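You operate a simulated robot arm through the tools that you are given. There is no shell and no other tool. Be economical: measure what you need, move in short steps, check, and stop when the job is done.

Carry out the task below with a simulated robot arm. There is one attempt and no reset: what you move stays moved.

TASK
Put the 1/2 steel adapter from the packing table top on the white send card there and the 3/4 steel adapter on top of the green strap roll.

It is judged by the outcome, as a careful person would: the job done as asked, and still so three seconds after it is handed in. It fails if anything else is knocked over, pushed out of place, dropped, spilled or broken.

THE ROBOT
A 6-joint arm with a two-finger parallel gripper, fixed in place. Base frame: the origin is at the foot of the arm, x ahead of it, y to its left, z up; the work surface is at about z = 0. Units: mm, degrees, N and s.
With the tool pointing down near the work surface it reaches from about 140 to 580 mm from the base axis. Its first joint turns from -66.0 to 66.0 degrees. Payload 2.1 kg.
The TCP is the grasp point between the finger pads, 30 mm short of the fingertips. In the tool frame z runs along the fingers and y along their closing line. The gripper opens to 94 mm. The fingers are 28 mm wide and 10 mm thick; the gripper's body (50 by 96 mm) begins 55 mm behind the TCP.
Orientation is that of the tool frame in the base frame, as a unit quaternion [w, x, y, z]. With the fingers straight down and closing along the base's y, the tool's x points along the base's -x, its y along +y and its z along -z.

THE INTERFACE
- The arm moves only by the tool send_rows. Its argument "deltas" is a list of rows, each a list of 7 numbers: the shift along the base's x, y, z in units of 30 mm (1.0 is 30 mm), then the turn, a rotation vector about the base's x, y, z in units of 8 degrees (1.0 is 8 degrees), then the opening, from 0 (shut) to 1 (fully open). In form: [[tx, ty, tz, rx, ry, rz, fingers], ...]. A call has 1 to 10 rows; each row shifts and turns the commanded pose from where the row before left it. A call with a number of a shift or a turn outside -1 to 1 is refused whole. Each row takes 0.2 s and may step no farther than 50 mm and 8.6 degrees from the row before; otherwise, or with a gripper value out of range, the whole call is refused. A pose out of reach is approached as far as the arm can. The call stops where the force on the tool passes 40 N (or 10 N more than at its start, if that is more) or the arm is blocked; 0.2 s more then pass. The fingers move at their own pace (about 72 mm/s each) and stop on an object; they squeeze with about 37 N. The grip force told is the motor's: it shows also when the fingers shut on nothing. Time passes only in rows, and 0.2 s behind the last, so rows that do not move let the fingers close. The reply holds the time, the measured pose of the TCP, the force on the tool along the base axes, the opening and the grip force, in the units named above and with some noise.
- Cameras (640 x 400 px; columns grow to the right, rows downward): "scene" is fixed at [29.7, -358.8, 479.3]; the picture's right is [0.92, -0.40, 0.00], its down [-0.27, -0.60, -0.75] and it looks along [0.30, 0.69, -0.66] (base axes); focal length 254 px, centre (320, 200). "wrist" rides on the gripper at [-37, 0, -58] in the tool frame; the picture's right is [0.00, -1.00, 0.00], its down [0.97, 0.00, -0.24] and it looks along [0.24, 0.00, 0.97] (tool axes); focal length 218 px, centre (320, 200).
- snapshot(camera): a new picture of that camera. The clock stands still meanwhile.
- locate(camera, pixels): there is no depth. For up to 12 entries [column, row, z] of the newest picture of that camera ("zoom" is the newest enlarged one), the place [x, y] in the base frame at which the ray of that pixel passes the height z, good to about 2 mm, but the place of the scene camera against the robot may be out by one fixed shift of up to 12 mm in any direction. The clock stands still meanwhile.
- close_up(camera, box): a new picture of the part [left, top, right, bottom] of that camera's present view, enlarged. The clock stands still meanwhile.
- hand_in(): hands the job in; it is judged then, once.

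Go step by step. Measure first, check grasps and placings, and put right what went wrong. The budget is 60 turns and 30 pictures, counting those below and the enlarged ones. Unless the task says otherwise, let go and move clear before handing in, and close with one line.

The tools are called as name(argument=value, ...) on one line, values as JSON. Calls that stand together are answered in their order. send_rows: Moves the arm, as the interface text tells. Its arguments: {"type":"object","properties":{"deltas":{"type":"array"}},"required":["deltas"]} The other tools are called the same way: snapshot (camera) takes a picture; locate (camera, pixels) gives the place at which the rays of pixels pass given heights; close_up (camera, box) takes an enlarged picture of a part of a camera's view; hand_in () hands the job in.

At the start:

```text
time_s: 0.0
position: [307.4, 214.4, 243.5]
ee_rot: [0.0, 0.0, 1.0, 0.0]
ft_force: [0.8, -0.5, -1.0]
grip_width: 94.1
grasp_force: 0.1
```

scene: 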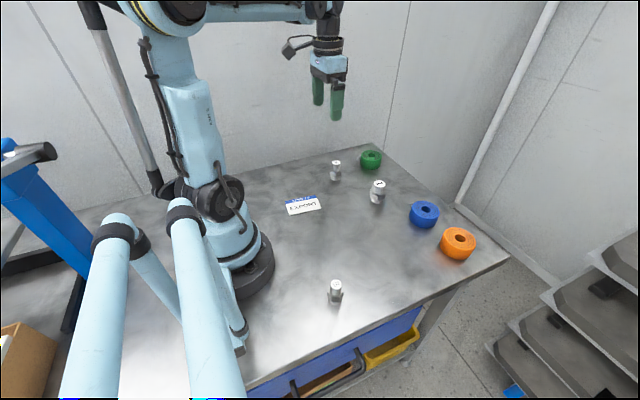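
wrist: 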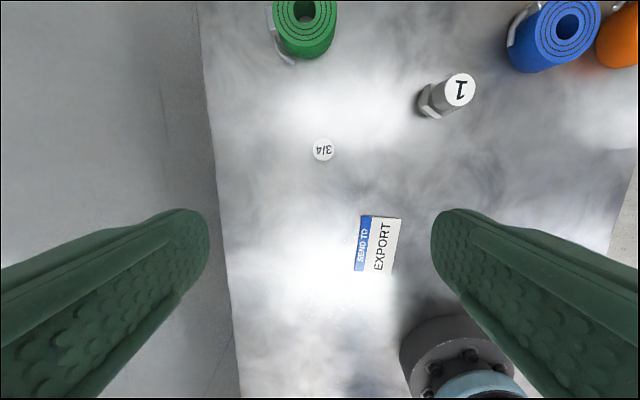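

The pictures show three adapters: "3/4" at wrist (323,149), "1" at wrist (460,90), and an unread one at scene (335,290). I'll enlarge the scene to read it and measure the rest.

close_up(camera="scene", box=[300, 260, 380, 310])

close_up(camera="scene", box=[270, 130, 430, 230])

locate(camera="wrist", pixels=[[323, 149, 30], [323, 149, 40], [307, 10, 40], [307, 10, 50], [359, 244, 0], [400, 244, 0], [379, 216, 0], [377, 274, 0], [460, 90, 40]])

locate(camera="scene", pixels=[[335, 302, 0], [335, 284, 40], [335, 178, 0], [336, 163, 40], [303, 205, 0], [371, 155, 40], [372, 168, 0]])

```text
8.00 times, centred on (340, 285) of scene
```

zoom: 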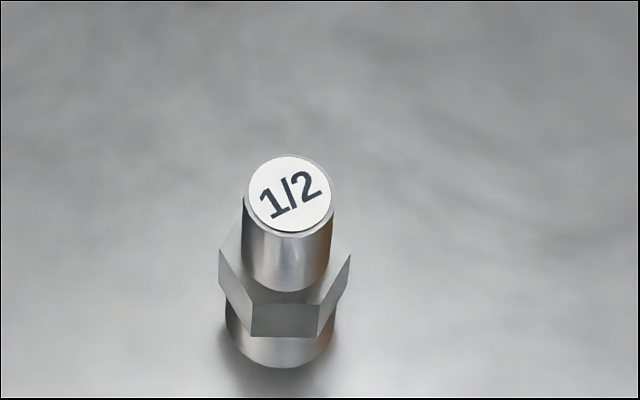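

```text
4.00 times, centred on (350, 180) of scene
```

zoom: 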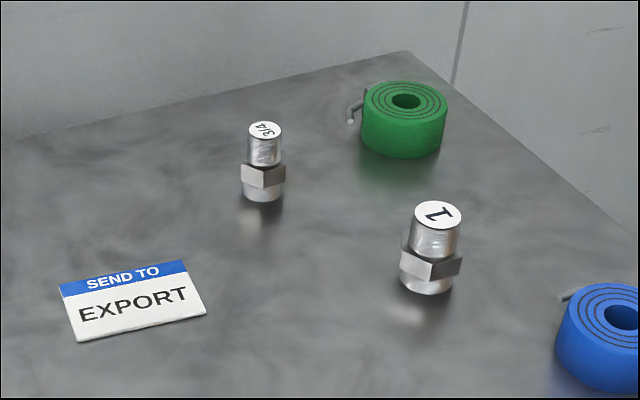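

```text
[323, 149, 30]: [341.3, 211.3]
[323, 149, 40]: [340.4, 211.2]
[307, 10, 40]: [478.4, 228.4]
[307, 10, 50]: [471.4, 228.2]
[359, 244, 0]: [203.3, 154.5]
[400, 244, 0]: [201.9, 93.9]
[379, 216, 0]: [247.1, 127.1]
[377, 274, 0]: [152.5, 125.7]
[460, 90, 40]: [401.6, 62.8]
```

```text
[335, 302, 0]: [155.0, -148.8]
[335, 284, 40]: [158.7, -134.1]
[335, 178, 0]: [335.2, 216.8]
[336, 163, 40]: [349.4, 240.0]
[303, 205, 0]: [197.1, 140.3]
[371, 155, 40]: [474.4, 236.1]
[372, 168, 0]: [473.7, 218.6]
```

The unread one is "1/2", at about (155,-150). I'll enlarge the wrist view for the hex orientation of the 3/4 and the roll's hole.

close_up(camera="wrist", box=[283, 124, 363, 174])

close_up(camera="scene", box=[316, 140, 396, 190])

```text
8.00 times, centred on (323, 149) of wrist
```

zoom: 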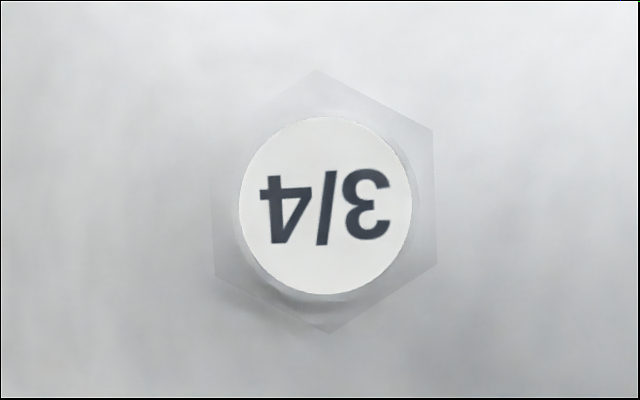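

```text
8.00 times, centred on (356, 165) of scene
```

zoom: 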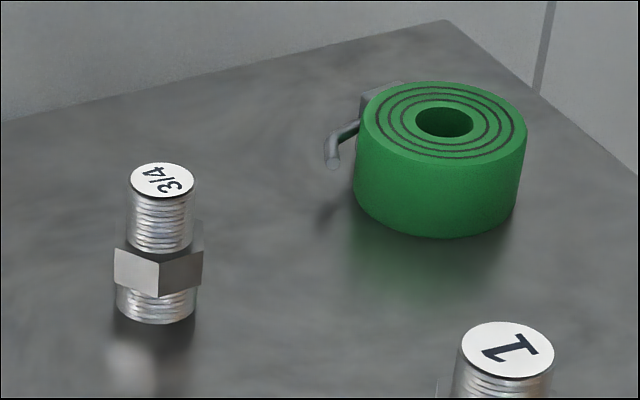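

The hex flats of the 3/4 face the columns (base y), so closing along y suits it; its axis is at about (340.5,211). I'll move above it and part way down, then check.

send_rows(deltas=[[0.55, -0.06, 0, 0, 0, 0, 1], [0.55, -0.06, 0, 0, 0, 0, 1], [0, 0, -1, 0, 0, 0, 1], [0, 0, -1, 0, 0, 0, 1], [0, 0, -1, 0, 0, 0, 1], [0, 0, -0.8, 0, 0, 0, 1]])

snapshot(camera="wrist")

```text
time_s: 1.4
position: [339.1, 210.5, 128.5]
ee_rot: [0.0, 0.0, 1.0, 0.0]
ft_force: [-0.6, 1.1, 0.1]
grip_width: 93.9
grasp_force: 0.2
```

```text
23 pictures are left
```

wrist: 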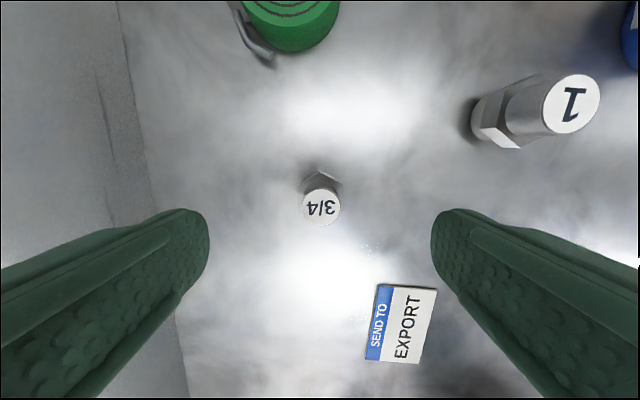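

The 3/4's top is at (321,206). I'll locate it and the card's corners.

locate(camera="wrist", pixels=[[321, 206, 56], [321, 180, 28], [381, 283, 0], [437, 290, 0], [422, 364, 0], [365, 359, 0], [321, 206, 62]])

```text
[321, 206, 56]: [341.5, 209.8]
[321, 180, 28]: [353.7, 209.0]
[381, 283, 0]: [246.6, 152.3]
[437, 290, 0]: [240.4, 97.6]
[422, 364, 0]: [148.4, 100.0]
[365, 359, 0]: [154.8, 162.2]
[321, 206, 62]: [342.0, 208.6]
```

The adapter is at (341,210) and the card's centre at about (199,127). I'll go down to z≈38 and close.

send_rows(deltas=[[0.05, 0, -1, 0, 0, 0, 1], [0, 0, -1, 0, 0, 0, 1], [0, 0, -0.6, 0, 0, 0, 1], [0, 0, -0.4, 0, 0, 0, 1], [0, 0, 0, 0, 0, 0, 0.3], [0, 0, 0, 0, 0, 0, 0.3], [0, 0, 0, 0, 0, 0, 0.2], [0, 0, 0, 0, 0, 0, 0], [0, 0, 0, 0, 0, 0, 0]])

close_up(camera="scene", box=[296, 120, 424, 200])

```text
time_s: 3.4
position: [340.9, 210.0, 39.1]
ee_rot: [0.0, 0.0, 1.0, 0.0]
ft_force: [0.9, 0.0, 0.5]
grip_width: 35.3
grasp_force: 37.1
```

```text
5.00 times, centred on (360, 160) of scene
```

zoom: 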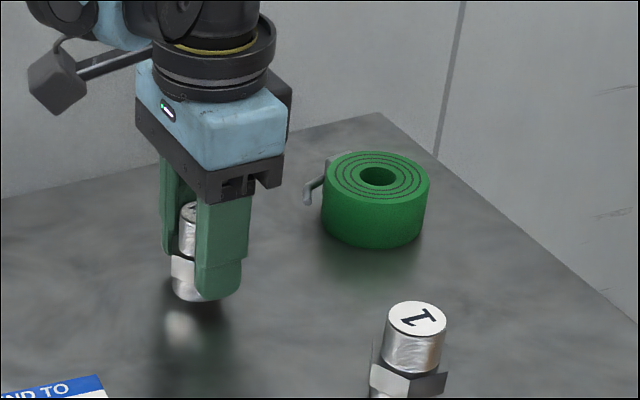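

The 3/4 is gripped on its flats at 35.3 mm. I'll lift it and move toward the roll, then measure the roll from above.

send_rows(deltas=[[0, 0, 0.5, 0, 0, 0, 0], [0, 0, 1, 0, 0, 0, 0], [0, 0, 1, 0, 0, 0, 0], [0, 0, 1, 0, 0, 0, 0], [0.7, 0.2, 0.3, 0, 0, 0, 0], [0.8, 0.2, 0, 0, 0, 0, 0], [0.8, 0.1, 0, 0, 0, 0, 0], [0.7, 0.1, 0, 0, 0, 0, 0]])

snapshot(camera="wrist")

```text
time_s: 5.2
position: [430.4, 228.5, 152.2]
ee_rot: [0.0, 0.001, 1.0, 0.001]
ft_force: [0.7, -0.5, -2.6]
grip_width: 35.1
grasp_force: 37.0
```

```text
21 pictures are left
```

wrist: 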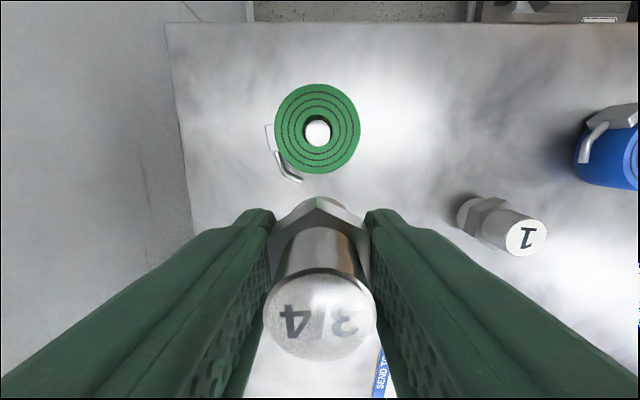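

The roll is seen nearly from above, with its outer edge centred at about (318,129) and its hole at (317,130). I'll locate those at the likely top heights.

locate(camera="wrist", pixels=[[318, 129, 40], [318, 129, 35], [274, 129, 40], [361, 129, 40], [303, 130, 40], [331, 130, 40], [317, 83, 40], [317, 174, 40], [301, 182, 20]])

locate(camera="scene", pixels=[[371.5, 155.3, 40], [371.5, 155.3, 35], [371.5, 155.3, 30], [371.5, 155.3, 45]])

```text
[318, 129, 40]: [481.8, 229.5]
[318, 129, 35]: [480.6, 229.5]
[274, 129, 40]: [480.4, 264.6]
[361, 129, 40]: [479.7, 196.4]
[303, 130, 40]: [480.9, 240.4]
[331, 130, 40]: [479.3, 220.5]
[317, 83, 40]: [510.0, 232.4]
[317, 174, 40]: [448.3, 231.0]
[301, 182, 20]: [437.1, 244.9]
```

```text
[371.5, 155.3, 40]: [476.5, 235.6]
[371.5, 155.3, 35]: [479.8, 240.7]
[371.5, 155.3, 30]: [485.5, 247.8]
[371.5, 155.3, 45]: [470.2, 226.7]
```

The roll's centre is at (480,230), top at about z=40, so contact should come at TCP z≈79. I'll move over it and down to z≈86.

send_rows(deltas=[[0.85, 0.03, 0, 0, 0, 0, 0], [0.8, 0.03, 0, 0, 0, 0, 0], [0, 0, -1, 0, 0, 0, 0], [0, 0, -0.8, 0, 0, 0, 0], [0, 0, -0.4, 0, 0, 0, 0], [0, 0, 0, 0, 0, 0, 0]])

close_up(camera="scene", box=[316, 110, 428, 180])

```text
time_s: 6.6
position: [480.4, 231.7, 85.7]
ee_rot: [0.0, 0.0, 1.0, 0.0]
ft_force: [-0.8, -0.2, -1.3]
grip_width: 35.1
grasp_force: 36.8
```

```text
5.71 times, centred on (372, 145) of scene
```

zoom: 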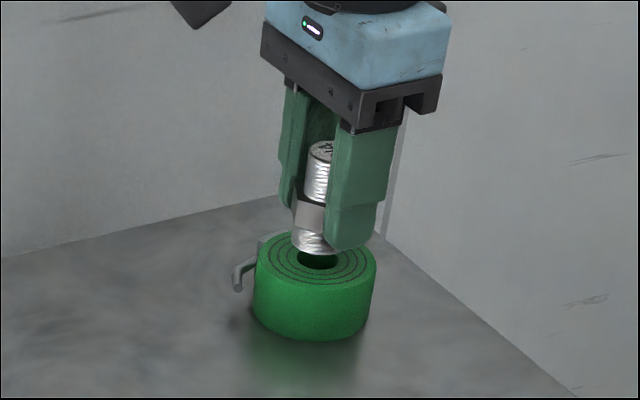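

The adapter hangs centred over the hole with a small gap. I'll lower in fine steps, watching the force.

send_rows(deltas=[[0, -0.04, -0.06, 0, 0, 0, 0], [0, 0, -0.06, 0, 0, 0, 0], [0, 0, -0.05, 0, 0, 0, 0]])

```text
time_s: 7.4
position: [480.9, 229.7, 81.6]
ee_rot: [0.0, 0.0, 1.0, 0.0]
ft_force: [0.4, -0.7, -1.0]
grip_width: 35.1
grasp_force: 37.0
```

send_rows(deltas=[[0, 0, -0.05, 0, 0, 0, 0], [0, 0, -0.03, 0, 0, 0, 0]])

close_up(camera="scene", box=[348, 135, 396, 165])

```text
time_s: 8.0
position: [479.9, 229.5, 78.9]
ee_rot: [0.0, 0.0, 1.0, -0.001]
ft_force: [0.8, -0.6, -1.4]
grip_width: 35.2
grasp_force: 37.1
```

```text
13.33 times, centred on (372, 150) of scene
```

zoom: 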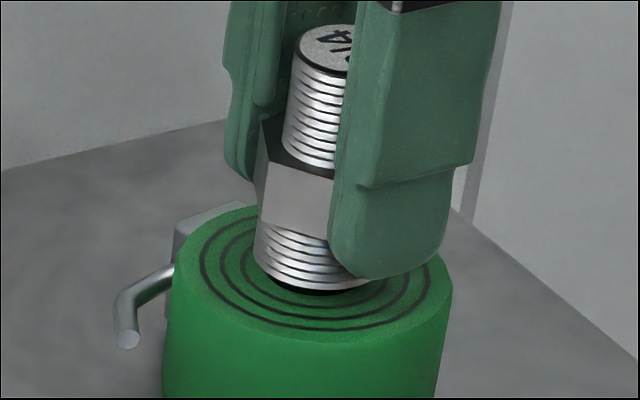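

A dark sliver under the adapter shows a gap of a few mm and there is no contact force yet. I'll continue down.

send_rows(deltas=[[0, 0, -0.03, 0, 0, 0, 0], [0, 0, -0.03, 0, 0, 0, 0], [0, 0, 0, 0, 0, 0, 0]])

```text
time_s: 8.8
position: [481.7, 229.3, 77.8]
ee_rot: [0.001, 0.0, 1.0, 0.0]
ft_force: [0.3, 1.3, -1.3]
grip_width: 35.0
grasp_force: 37.4
```

send_rows(deltas=[[0, 0, -0.03, 0, 0, 0, 0], [0, 0, -0.03, 0, 0, 0, 0], [0, 0, 0, 0, 0, 0, 0]])

close_up(camera="scene", box=[348, 135, 396, 165])

```text
time_s: 9.6
position: [480.3, 229.3, 74.9]
ee_rot: [0.0, 0.0, 1.0, 0.0]
ft_force: [-0.2, 0.1, -0.7]
grip_width: 35.4
grasp_force: 37.4
```

```text
13.33 times, centred on (372, 150) of scene
```

zoom: 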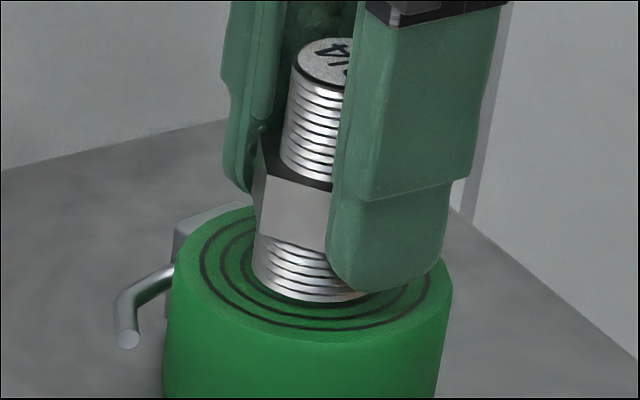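

The gap is nearly gone. I'll keep lowering by small steps.

send_rows(deltas=[[0, 0, -0.025, 0, 0, 0, 0], [0, 0, -0.025, 0, 0, 0, 0], [0, 0, 0, 0, 0, 0, 0]])

```text
time_s: 10.4
position: [480.9, 229.2, 73.9]
ee_rot: [0.0, 0.0, 1.0, 0.0]
ft_force: [-0.1, -0.7, 6.5]
grip_width: 35.1
grasp_force: 37.2
```

The force rose to +6.5 N, so the adapter is seated. I'll open gently and rise straight up.

send_rows(deltas=[[0, 0, 0.01, 0, 0, 0, 0.42], [0, 0, 0, 0, 0, 0, 0.6], [0, 0, 0, 0, 0, 0, 0.8], [0, 0, 0.3, 0, 0, 0, 0.8], [0, 0, 0.8, 0, 0, 0, 0.8], [0, 0, 1, 0, 0, 0, 0.8], [0, 0, 1, 0, 0, 0, 0.8], [0, 0, 1, 0, 0, 0, 0.8]])

close_up(camera="scene", box=[308, 110, 436, 190])

```text
time_s: 12.2
position: [480.8, 229.7, 197.1]
ee_rot: [0.0, 0.0, 1.0, 0.001]
ft_force: [-0.5, 0.1, -0.2]
grip_width: 75.4
grasp_force: 0.0
```

```text
5.00 times, centred on (372, 150) of scene
```

zoom: 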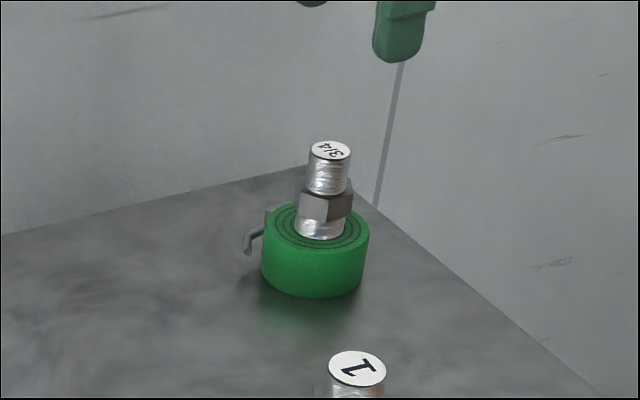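

The 3/4 stands upright, centred on the green roll. I'll travel at height to the 1/2, with the camera above it.

send_rows(deltas=[[-0.8, -0.99, 0, 0, 0, 0, 1], [-0.8, -0.99, 0, 0, 0, 0, 1], [-0.8, -0.99, 0, 0, 0, 0, 1], [-0.8, -0.99, 0, 0, 0, 0, 1], [-0.8, -0.99, 0, 0, 0, 0, 1], [-0.8, -0.99, 0, 0, 0, 0, 1], [-0.8, -0.99, 0, 0, 0, 0, 1]])

send_rows(deltas=[[-0.9, -0.99, 0, 0, 0, 0, 1], [-0.9, -0.99, 0, 0, 0, 0, 1], [-0.9, -0.99, 0, 0, 0, 0, 1], [-0.9, -0.99, 0, 0, 0, 0, 1], [-0.9, -0.99, 0, 0, 0, 0, 1], [-0.9, -0.95, 0, 0, 0, 0, 1], [0, 0, 0, 0, 0, 0, 1]])

snapshot(camera="wrist")

```text
time_s: 13.8
position: [312.5, 19.8, 197.5]
ee_rot: [0.0, 0.0, 1.0, -0.001]
ft_force: [0.8, 1.2, -0.8]
grip_width: 94.0
grasp_force: 0.0
```

```text
time_s: 15.4
position: [151.4, -157.0, 197.3]
ee_rot: [0.0, -0.001, 1.0, -0.001]
ft_force: [0.8, 0.3, 0.2]
grip_width: 94.0
grasp_force: 0.1
```

```text
16 pictures are left
```

wrist: 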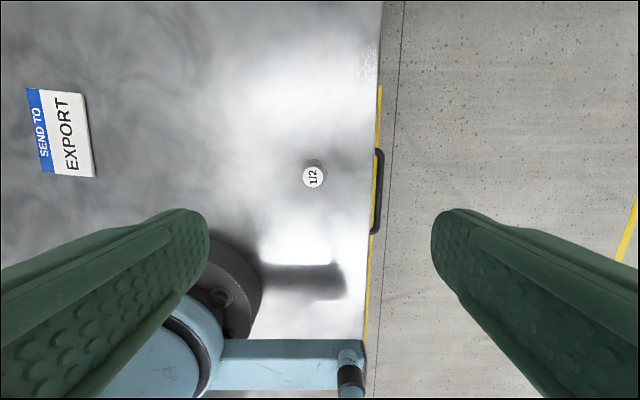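

The 1/2 is at (313,177). I'll enlarge it for its hex orientation and locate it along with the card.

close_up(camera="wrist", box=[273, 152, 353, 202])

locate(camera="wrist", pixels=[[313, 177, 50], [313, 177, 60], [27, 89, 0], [83, 92, 0], [96, 177, 0], [43, 173, 0], [300, 365, 0], [300, 365, 80]])

```text
8.00 times, centred on (313, 177) of wrist
```

zoom: 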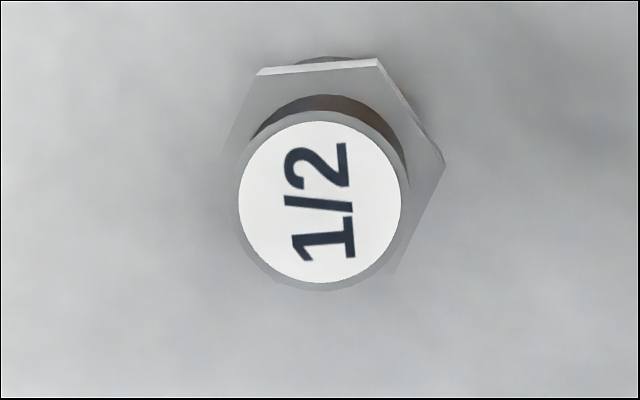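

```text
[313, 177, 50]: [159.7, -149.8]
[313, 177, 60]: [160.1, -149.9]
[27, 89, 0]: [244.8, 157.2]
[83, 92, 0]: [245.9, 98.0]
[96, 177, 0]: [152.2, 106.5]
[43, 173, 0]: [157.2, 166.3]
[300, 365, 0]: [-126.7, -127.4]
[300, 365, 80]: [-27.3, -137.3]
```

The hex has a flat along the picture's columns (zoom 257,72 to 378,62), so closing along y would land on corners. I'll turn the tool about −26° about z, centre on (160,-150) and come down partly.

send_rows(deltas=[[0.15, 0.12, 0, 0, 0, -0.8, 1], [0.15, 0.12, 0, 0, 0, -0.8, 1], [0, 0, 0, 0, 0, -0.8, 1], [0, 0, -0.5, 0, 0, -0.8, 1], [0, 0, -1, 0, 0, 0, 1], [0, 0, -0.8, 0, 0, 0, 1], [0, 0, 0, 0, 0, 0, 1]])

snapshot(camera="wrist")

```text
time_s: 17.0
position: [160.3, -148.6, 127.3]
ee_rot: [0.001, 0.222, 0.975, 0.001]
ft_force: [0.6, 0.0, -0.7]
grip_width: 93.9
grasp_force: 0.0
```

```text
14 pictures are left
```

wrist: 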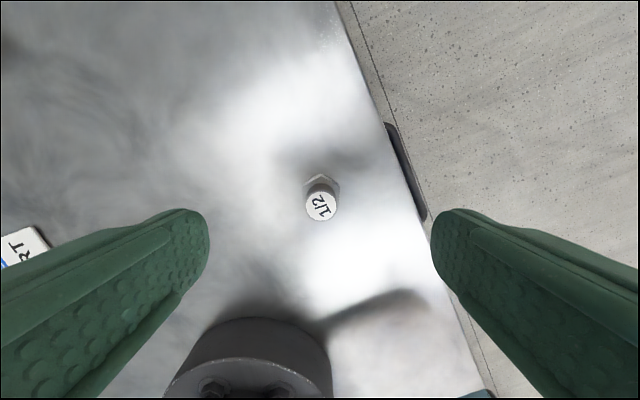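

The hex corner now points straight up in the picture at (321,174), so its flats face the fingers. I'll check the exact axis.

locate(camera="wrist", pixels=[[321, 206, 50], [321, 206, 56]])

close_up(camera="wrist", box=[281, 170, 361, 220])

```text
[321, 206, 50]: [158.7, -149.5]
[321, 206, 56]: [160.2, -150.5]
```

```text
8.00 times, centred on (321, 195) of wrist
```

zoom: 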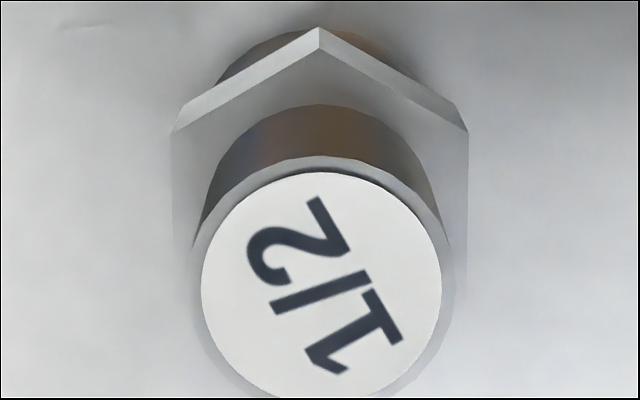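

It is aligned and centred. I'll go down to z≈38 and close.

send_rows(deltas=[[0, -0.04, -1, 0, 0, 0, 1], [0, 0, -1, 0, 0, 0, 1], [0, 0, -0.6, 0, 0, 0, 1], [0, 0, -0.37, 0, 0, 0, 1], [0, 0, 0, 0, 0, 0, 0.3], [0, 0, 0, 0, 0, 0, 0.3], [0, 0, 0, 0, 0, 0, 0.2], [0, 0, 0, 0, 0, 0, 0], [0, 0, 0, 0, 0, 0, 0]])

close_up(camera="scene", box=[272, 235, 400, 315])

```text
time_s: 19.0
position: [160.2, -149.8, 39.1]
ee_rot: [0.0, 0.221, 0.975, -0.001]
ft_force: [0.0, 0.4, -0.4]
grip_width: 27.5
grasp_force: 36.6
```

```text
5.00 times, centred on (336, 275) of scene
```

zoom: 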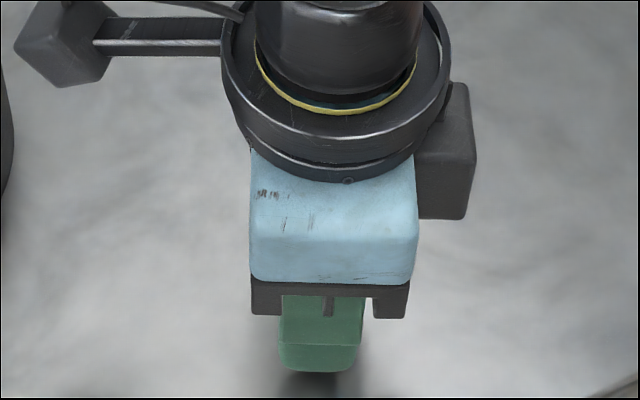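

The 1/2 is gripped at 27.5 mm. I'll lift, then swing outward toward the card while turning back.

send_rows(deltas=[[0, 0, 0.5, 0, 0, 0, 0], [0, 0, 1, 0, 0, 0, 0], [0, 0, 1, 0, 0, 0, 0], [0, 0, 0.8, 0, 0, 0, 0], [0.7, 0.5, 0.2, 0, 0, 0.8, 0], [0.7, 0.8, 0, 0, 0, 0.8, 0], [0.6, 0.9, 0, 0, 0, 0.8, 0], [0.4, 0.95, 0, 0, 0, 0.8, 0], [0.2, 0.95, 0, 0, 0, 0, 0], [0, 0.95, 0, 0, 0, 0, 0]])

send_rows(deltas=[[0, 0.95, 0, 0, 0, 0, 0], [0, 0.95, 0, 0, 0, 0, 0], [-0.3, 0.9, 0, 0, 0, 0, 0], [-0.4, 0.8, 0, 0, 0, 0, 0], [-0.6, 0.5, 0, 0, 0, 0, 0], [0, 0, 0, 0, 0, 0, 0]])

snapshot(camera="wrist")

```text
time_s: 21.2
position: [237.4, 3.6, 143.9]
ee_rot: [0.0, 0.0, 1.0, 0.0]
ft_force: [0.1, -0.7, -1.4]
grip_width: 27.7
grasp_force: 36.8
```

```text
time_s: 22.6
position: [197.9, 123.7, 143.7]
ee_rot: [0.0, 0.0, 1.0, 0.0]
ft_force: [0.6, 0.6, -0.7]
grip_width: 27.7
grasp_force: 36.9
```

```text
11 pictures are left
```

wrist: 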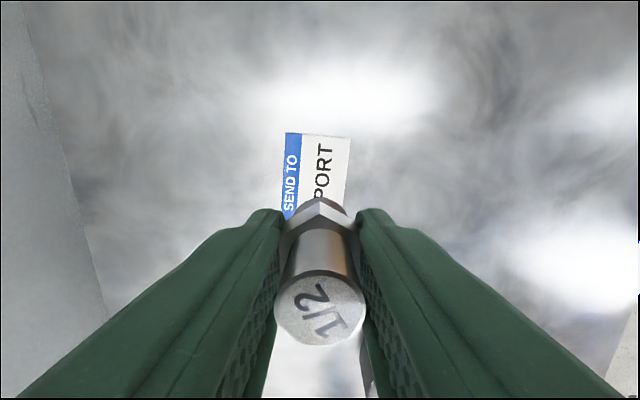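

The card's far edge shows at (285,133) to (351,138). I'll locate its edges.

locate(camera="wrist", pixels=[[285, 133, 0], [351, 138, 0], [284, 180, 0], [347, 185, 0]])

```text
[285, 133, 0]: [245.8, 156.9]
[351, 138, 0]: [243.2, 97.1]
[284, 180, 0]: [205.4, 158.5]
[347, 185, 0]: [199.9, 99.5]
```

The card's middle is at about (199,129). I'll shift y by +5 mm and go down to z≈45.

send_rows(deltas=[[0.03, 0.17, -0.8, 0, 0, 0, 0], [0, 0, -1, 0, 0, 0, 0], [0, 0, -0.9, 0, 0, 0, 0], [0, 0, -0.5, 0, 0, 0, 0], [0, 0, -0.1, 0, 0, 0, 0], [0, 0, 0, 0, 0, 0, 0]])

close_up(camera="scene", box=[256, 165, 352, 225])

```text
time_s: 24.0
position: [200.0, 129.7, 44.4]
ee_rot: [0.0, 0.0, 1.0, 0.0]
ft_force: [-1.0, 0.0, -0.8]
grip_width: 27.7
grasp_force: 36.8
```

```text
6.67 times, centred on (304, 195) of scene
```

zoom: 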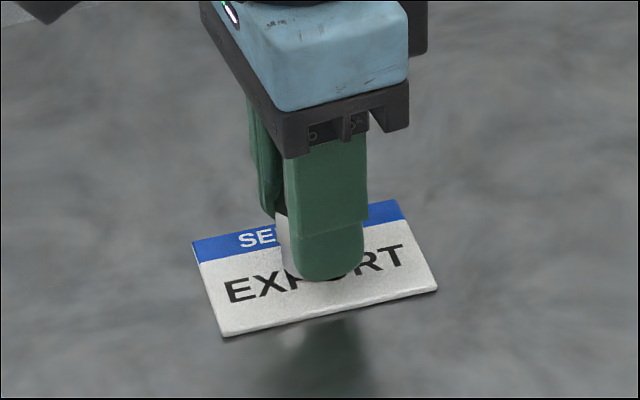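

The adapter hangs over the middle of the card. I'll lower in fine steps until there is contact.

send_rows(deltas=[[0, 0, -0.03, 0, 0, 0, 0], [0, 0, -0.03, 0, 0, 0, 0], [0, 0, 0, 0, 0, 0, 0]])

```text
time_s: 24.8
position: [200.3, 129.8, 41.1]
ee_rot: [0.0, 0.0, 1.0, 0.0]
ft_force: [-0.2, 0.0, -1.3]
grip_width: 27.7
grasp_force: 36.8
```

send_rows(deltas=[[0, 0, -0.025, 0, 0, 0, 0], [0, 0, 0, 0, 0, 0, 0]])

```text
time_s: 25.4
position: [199.9, 130.3, 43.1]
ee_rot: [0.001, 0.001, 1.0, 0.001]
ft_force: [-0.4, -1.4, 14.1]
grip_width: 27.6
grasp_force: 36.6
```

The force is +14 N, so it is seated on the card. I'll ease a little, open and rise straight up.

send_rows(deltas=[[0, 0, 0.015, 0, 0, 0, 0], [0, 0, 0, 0, 0, 0, 0.35], [0, 0, 0, 0, 0, 0, 0.6], [0, 0, 0, 0, 0, 0, 0.8], [0, 0, 0.3, 0, 0, 0, 0.8], [0, 0, 0.8, 0, 0, 0, 0.8], [0, 0, 1, 0, 0, 0, 0.8], [0, 0, 1, 0, 0, 0, 0.8], [0, 0, 1, 0, 0, 0, 0.8]])

snapshot(camera="scene")

close_up(camera="scene", box=[256, 130, 416, 230])

```text
time_s: 27.4
position: [199.1, 129.4, 167.0]
ee_rot: [0.0, 0.0, 1.0, 0.0]
ft_force: [-0.4, -0.7, 0.7]
grip_width: 75.1
grasp_force: 0.1
```

```text
9 pictures are left
```

scene: 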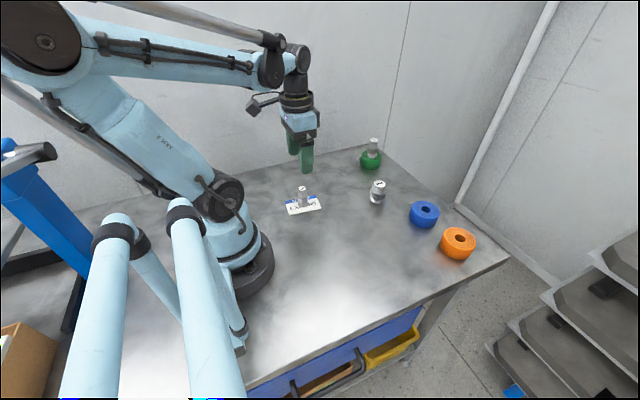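

```text
4.00 times, centred on (336, 180) of scene
```

zoom: 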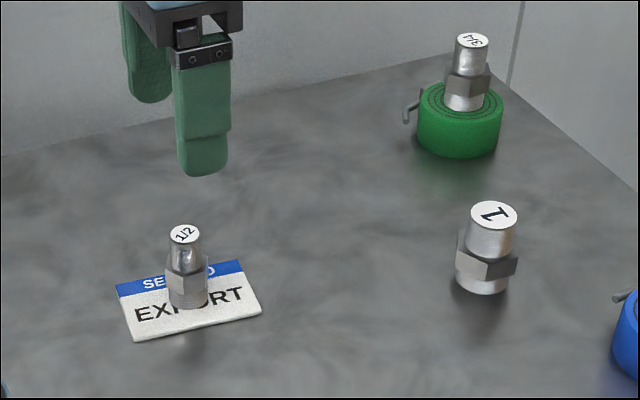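

Both adapters stand upright where asked: the 1/2 on the card and the 3/4 on the green roll. Everything else is in place and the arm is clear, so I'm handing in.

hand_in()

```text
The job is handed in.
```

The 1/2 adapter is standing on the white send card and the 3/4 adapter is standing on the green strap roll; nothing else was disturbed.
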